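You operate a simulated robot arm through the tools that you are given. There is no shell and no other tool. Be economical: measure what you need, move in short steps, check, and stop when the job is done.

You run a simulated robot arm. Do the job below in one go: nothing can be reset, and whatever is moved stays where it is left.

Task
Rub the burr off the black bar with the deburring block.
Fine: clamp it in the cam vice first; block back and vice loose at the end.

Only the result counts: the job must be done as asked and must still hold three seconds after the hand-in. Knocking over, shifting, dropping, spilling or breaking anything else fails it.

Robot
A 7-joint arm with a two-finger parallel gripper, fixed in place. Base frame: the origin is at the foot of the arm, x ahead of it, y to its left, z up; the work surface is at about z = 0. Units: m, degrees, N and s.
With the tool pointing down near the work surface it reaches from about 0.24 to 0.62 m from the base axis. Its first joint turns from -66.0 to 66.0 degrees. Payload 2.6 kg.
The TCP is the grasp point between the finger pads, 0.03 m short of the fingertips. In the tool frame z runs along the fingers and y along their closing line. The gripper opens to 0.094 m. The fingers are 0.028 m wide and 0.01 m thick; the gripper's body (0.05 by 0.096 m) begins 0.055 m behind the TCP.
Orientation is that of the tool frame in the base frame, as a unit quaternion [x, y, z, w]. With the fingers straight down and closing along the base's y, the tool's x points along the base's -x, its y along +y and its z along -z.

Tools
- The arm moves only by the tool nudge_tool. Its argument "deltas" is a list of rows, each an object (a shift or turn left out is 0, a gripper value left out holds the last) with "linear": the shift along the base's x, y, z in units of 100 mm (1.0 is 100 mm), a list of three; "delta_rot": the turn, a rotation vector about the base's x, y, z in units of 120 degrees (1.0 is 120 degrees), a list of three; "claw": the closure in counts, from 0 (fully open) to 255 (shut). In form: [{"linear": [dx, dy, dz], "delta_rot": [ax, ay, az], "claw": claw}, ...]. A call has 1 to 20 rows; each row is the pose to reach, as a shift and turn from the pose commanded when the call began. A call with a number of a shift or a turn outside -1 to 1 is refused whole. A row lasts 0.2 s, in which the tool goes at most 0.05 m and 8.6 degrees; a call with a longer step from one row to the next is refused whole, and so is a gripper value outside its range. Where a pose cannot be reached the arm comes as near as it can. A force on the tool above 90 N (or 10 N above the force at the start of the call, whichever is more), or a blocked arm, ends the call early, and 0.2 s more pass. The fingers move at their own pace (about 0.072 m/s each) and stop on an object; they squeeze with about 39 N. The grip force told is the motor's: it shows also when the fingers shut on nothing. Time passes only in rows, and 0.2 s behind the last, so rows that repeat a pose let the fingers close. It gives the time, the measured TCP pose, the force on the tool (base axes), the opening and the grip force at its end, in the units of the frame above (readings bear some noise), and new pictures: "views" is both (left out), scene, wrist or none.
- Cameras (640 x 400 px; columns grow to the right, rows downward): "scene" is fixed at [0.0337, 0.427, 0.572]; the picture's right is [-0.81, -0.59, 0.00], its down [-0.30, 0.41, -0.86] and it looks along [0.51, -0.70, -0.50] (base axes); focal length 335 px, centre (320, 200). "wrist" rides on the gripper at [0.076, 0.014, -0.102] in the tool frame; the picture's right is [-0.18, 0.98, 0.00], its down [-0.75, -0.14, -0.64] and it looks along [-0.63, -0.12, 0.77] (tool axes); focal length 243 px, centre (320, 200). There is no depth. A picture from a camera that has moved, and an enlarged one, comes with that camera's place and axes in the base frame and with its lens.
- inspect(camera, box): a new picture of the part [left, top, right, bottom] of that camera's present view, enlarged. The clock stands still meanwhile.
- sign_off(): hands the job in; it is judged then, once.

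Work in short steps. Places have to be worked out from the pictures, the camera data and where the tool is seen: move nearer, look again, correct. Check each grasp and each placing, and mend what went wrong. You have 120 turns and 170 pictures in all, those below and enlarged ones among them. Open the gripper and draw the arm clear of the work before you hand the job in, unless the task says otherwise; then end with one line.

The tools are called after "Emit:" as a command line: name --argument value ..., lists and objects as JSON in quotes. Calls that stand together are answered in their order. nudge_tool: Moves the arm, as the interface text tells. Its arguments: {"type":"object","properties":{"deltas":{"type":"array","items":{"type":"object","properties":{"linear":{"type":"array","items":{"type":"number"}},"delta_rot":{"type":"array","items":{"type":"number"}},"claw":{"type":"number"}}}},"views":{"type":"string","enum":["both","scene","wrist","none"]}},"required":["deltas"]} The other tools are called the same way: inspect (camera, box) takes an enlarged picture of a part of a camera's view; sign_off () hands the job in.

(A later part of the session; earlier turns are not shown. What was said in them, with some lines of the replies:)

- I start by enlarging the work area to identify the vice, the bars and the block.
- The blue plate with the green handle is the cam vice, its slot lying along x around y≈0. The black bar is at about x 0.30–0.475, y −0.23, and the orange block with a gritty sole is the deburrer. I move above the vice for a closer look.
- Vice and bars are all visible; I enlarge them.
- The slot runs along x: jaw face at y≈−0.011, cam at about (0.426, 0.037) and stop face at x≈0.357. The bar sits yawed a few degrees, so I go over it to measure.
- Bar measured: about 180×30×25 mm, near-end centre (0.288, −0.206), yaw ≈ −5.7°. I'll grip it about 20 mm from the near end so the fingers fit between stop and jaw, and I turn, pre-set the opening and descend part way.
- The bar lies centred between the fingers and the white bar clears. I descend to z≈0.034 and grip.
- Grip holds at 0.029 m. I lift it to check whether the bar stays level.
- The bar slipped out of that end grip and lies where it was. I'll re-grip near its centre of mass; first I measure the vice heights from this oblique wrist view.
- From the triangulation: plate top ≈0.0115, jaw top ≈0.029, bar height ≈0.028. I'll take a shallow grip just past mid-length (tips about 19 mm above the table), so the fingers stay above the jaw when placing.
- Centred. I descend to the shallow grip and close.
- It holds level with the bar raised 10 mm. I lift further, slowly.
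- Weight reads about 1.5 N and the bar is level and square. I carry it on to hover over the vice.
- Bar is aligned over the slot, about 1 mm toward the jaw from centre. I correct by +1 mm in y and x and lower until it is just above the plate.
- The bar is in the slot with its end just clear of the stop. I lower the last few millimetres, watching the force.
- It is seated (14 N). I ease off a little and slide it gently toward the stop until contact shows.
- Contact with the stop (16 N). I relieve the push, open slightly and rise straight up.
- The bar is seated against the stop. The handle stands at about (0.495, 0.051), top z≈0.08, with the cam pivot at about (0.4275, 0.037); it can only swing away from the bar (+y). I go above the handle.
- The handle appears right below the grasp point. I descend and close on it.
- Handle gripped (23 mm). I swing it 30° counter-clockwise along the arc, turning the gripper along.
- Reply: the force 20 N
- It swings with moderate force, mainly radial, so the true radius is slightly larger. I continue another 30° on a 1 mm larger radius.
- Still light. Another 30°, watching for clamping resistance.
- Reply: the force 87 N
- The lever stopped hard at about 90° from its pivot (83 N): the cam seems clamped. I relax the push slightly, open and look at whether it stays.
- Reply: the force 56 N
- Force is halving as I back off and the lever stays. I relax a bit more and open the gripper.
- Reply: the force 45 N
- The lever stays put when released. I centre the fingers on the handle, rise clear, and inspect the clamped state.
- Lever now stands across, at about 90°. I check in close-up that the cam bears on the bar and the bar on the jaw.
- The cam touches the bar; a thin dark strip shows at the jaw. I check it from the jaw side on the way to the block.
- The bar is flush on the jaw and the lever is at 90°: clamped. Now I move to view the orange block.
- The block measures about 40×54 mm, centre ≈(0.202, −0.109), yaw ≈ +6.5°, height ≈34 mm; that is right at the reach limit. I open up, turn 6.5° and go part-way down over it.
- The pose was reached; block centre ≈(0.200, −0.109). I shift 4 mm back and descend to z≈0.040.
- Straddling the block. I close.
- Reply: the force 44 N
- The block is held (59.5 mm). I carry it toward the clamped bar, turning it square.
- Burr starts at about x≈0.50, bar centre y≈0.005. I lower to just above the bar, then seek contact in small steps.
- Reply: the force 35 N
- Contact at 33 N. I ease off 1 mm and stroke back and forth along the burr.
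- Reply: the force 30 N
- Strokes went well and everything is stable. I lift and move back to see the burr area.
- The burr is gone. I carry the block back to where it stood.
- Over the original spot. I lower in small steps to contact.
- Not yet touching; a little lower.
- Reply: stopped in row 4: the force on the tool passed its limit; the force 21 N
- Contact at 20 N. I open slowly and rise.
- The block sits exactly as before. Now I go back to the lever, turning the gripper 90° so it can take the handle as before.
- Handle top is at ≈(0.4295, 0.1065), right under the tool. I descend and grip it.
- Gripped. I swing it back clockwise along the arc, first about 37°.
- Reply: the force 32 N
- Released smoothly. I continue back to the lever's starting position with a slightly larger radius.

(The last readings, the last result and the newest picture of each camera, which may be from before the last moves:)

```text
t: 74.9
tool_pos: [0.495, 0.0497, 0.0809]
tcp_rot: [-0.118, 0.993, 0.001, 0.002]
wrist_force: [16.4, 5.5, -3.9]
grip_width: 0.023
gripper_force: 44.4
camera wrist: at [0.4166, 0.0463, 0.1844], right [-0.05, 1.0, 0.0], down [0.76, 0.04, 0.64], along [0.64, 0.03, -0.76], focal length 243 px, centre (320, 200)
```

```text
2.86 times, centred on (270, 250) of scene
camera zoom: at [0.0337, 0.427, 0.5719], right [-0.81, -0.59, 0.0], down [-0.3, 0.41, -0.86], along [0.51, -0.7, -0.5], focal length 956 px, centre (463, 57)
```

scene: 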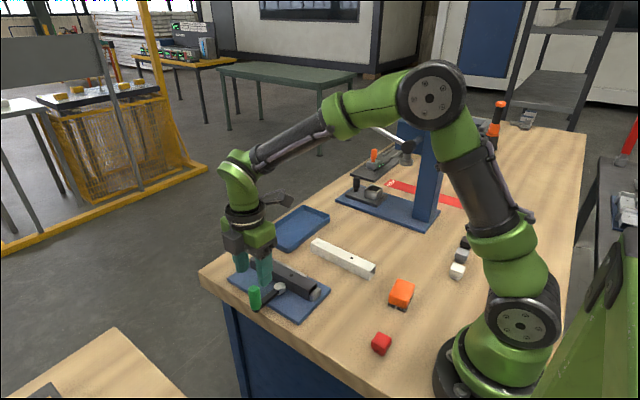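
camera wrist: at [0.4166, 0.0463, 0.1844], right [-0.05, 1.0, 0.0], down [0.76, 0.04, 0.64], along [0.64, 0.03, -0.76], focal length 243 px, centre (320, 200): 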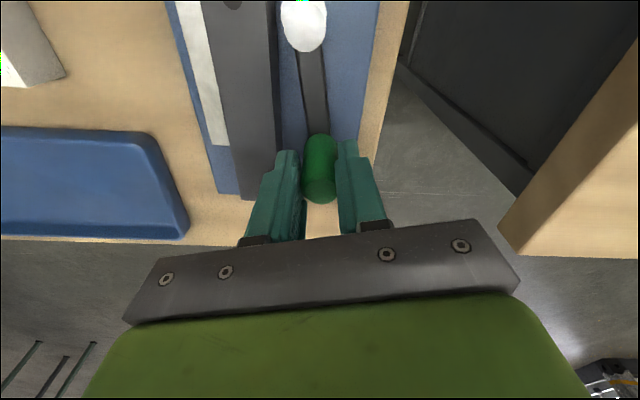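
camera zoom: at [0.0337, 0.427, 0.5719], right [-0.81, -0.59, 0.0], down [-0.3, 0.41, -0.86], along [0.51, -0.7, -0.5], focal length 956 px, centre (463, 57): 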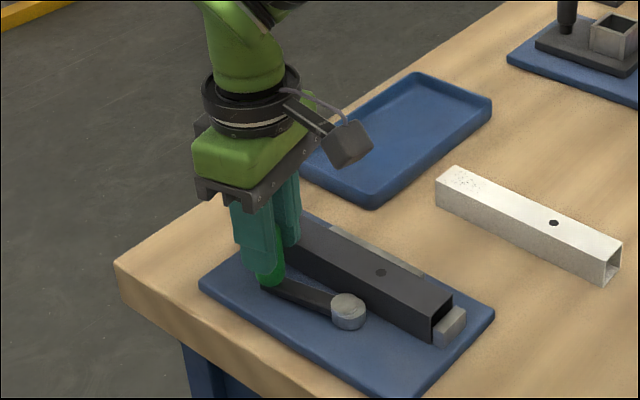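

The lever is back at its starting angle. I ease the push, open, and rise clear of everything.

Emit:
nudge_tool --deltas '[{"linear": [0.01, 0.004, 0]}, {"linear": [0.01, 0.004, 0]}, {"linear": [0.01, 0.004, 0], "claw": 140}, {"linear": [0.01, 0.004, 0], "claw": 140}, {"linear": [0.01, 0.004, 0.2], "claw": 115}, {"linear": [0.01, 0.004, 0.6], "claw": 115}, {"linear": [0, 0, 1.0], "claw": 60}, {"linear": [0, 0, 1.0], "claw": 0}]' --views "none"

Emit:
nudge_tool --deltas '[{"linear": [-0.4, -0.3, 0.3]}, {"linear": [-0.8, -0.6, 0.5]}, {"linear": [-1.0, -0.9, 0.5]}, {"linear": [-1.0, -0.9, 0.5]}]' --views "both"

Emit:
inspect --camera "scene" --box '[230, 230, 340, 320]'

```text
t: 76.7
tool_pos: [0.4936, 0.0507, 0.1813]
tcp_rot: [-0.118, 0.993, 0.001, 0.0]
wrist_force: [-0.6, -0.3, -0.4]
grip_width: 0.0938
gripper_force: 0.1
```

```text
refused: row 1 steps farther than a row can; nothing moved
```

```text
4.44 times, centred on (285, 275) of scene
camera zoom: at [0.0337, 0.427, 0.572], right [-0.81, -0.59, 0.0], down [-0.3, 0.41, -0.86], along [0.51, -0.7, -0.5], focal length 1488 px, centre (476, -133)
```

zoom: 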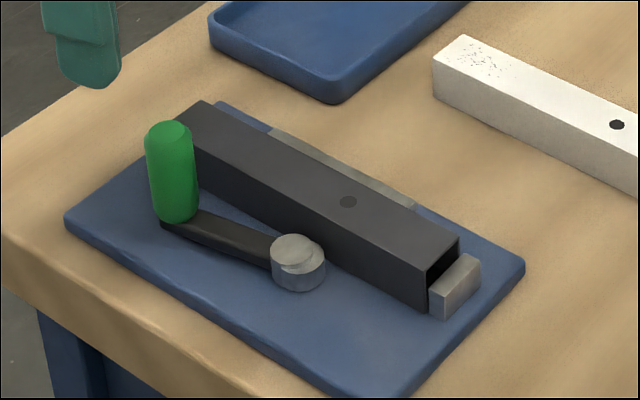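

Burr gone, lever open, bar undisturbed. I move the arm back with smaller steps and take a last look.

Emit:
nudge_tool --deltas '[{"linear": [-0.3, -0.2, 0.1]}, {"linear": [-0.6, -0.4, 0.3]}, {"linear": [-0.9, -0.6, 0.5]}, {"linear": [-1.0, -0.7, 0.5]}, {"linear": [-1.0, -0.7, 0.5]}]' --views "both"

```text
t: 77.9
tool_pos: [0.3941, -0.0201, 0.2306]
tcp_rot: [-0.117, 0.993, 0.001, 0.0]
wrist_force: [-0.3, 0.7, 0.1]
grip_width: 0.0945
gripper_force: 0.0
camera wrist: at [0.3173, -0.0245, 0.3341], right [-0.05, 1.0, 0.0], down [0.76, 0.04, 0.64], along [0.64, 0.03, -0.77], focal length 243 px, centre (320, 200)
```

scene: 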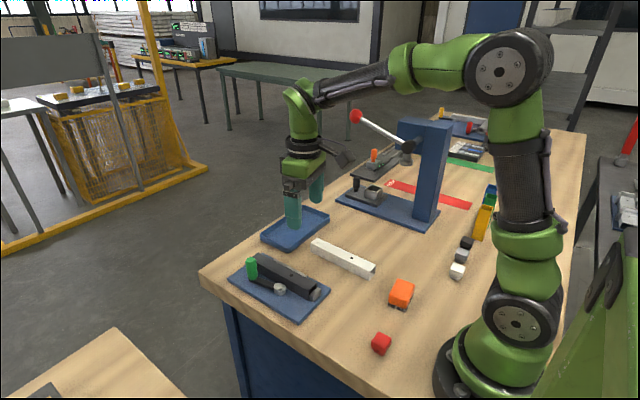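
wrist: 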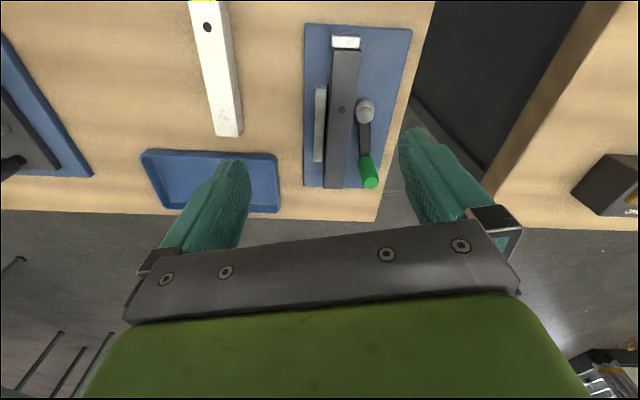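

Everything is in place: the burr is off, the block is back, the vice is loose and the arm is clear. I hand the job in.

Emit:
sign_off

```text
The job is handed in.
```

The burr is off the black bar, which I clamped in the cam vice before rubbing; the block is back where it stood, the vice is loose with the bar still lying in it, and the arm is clear.
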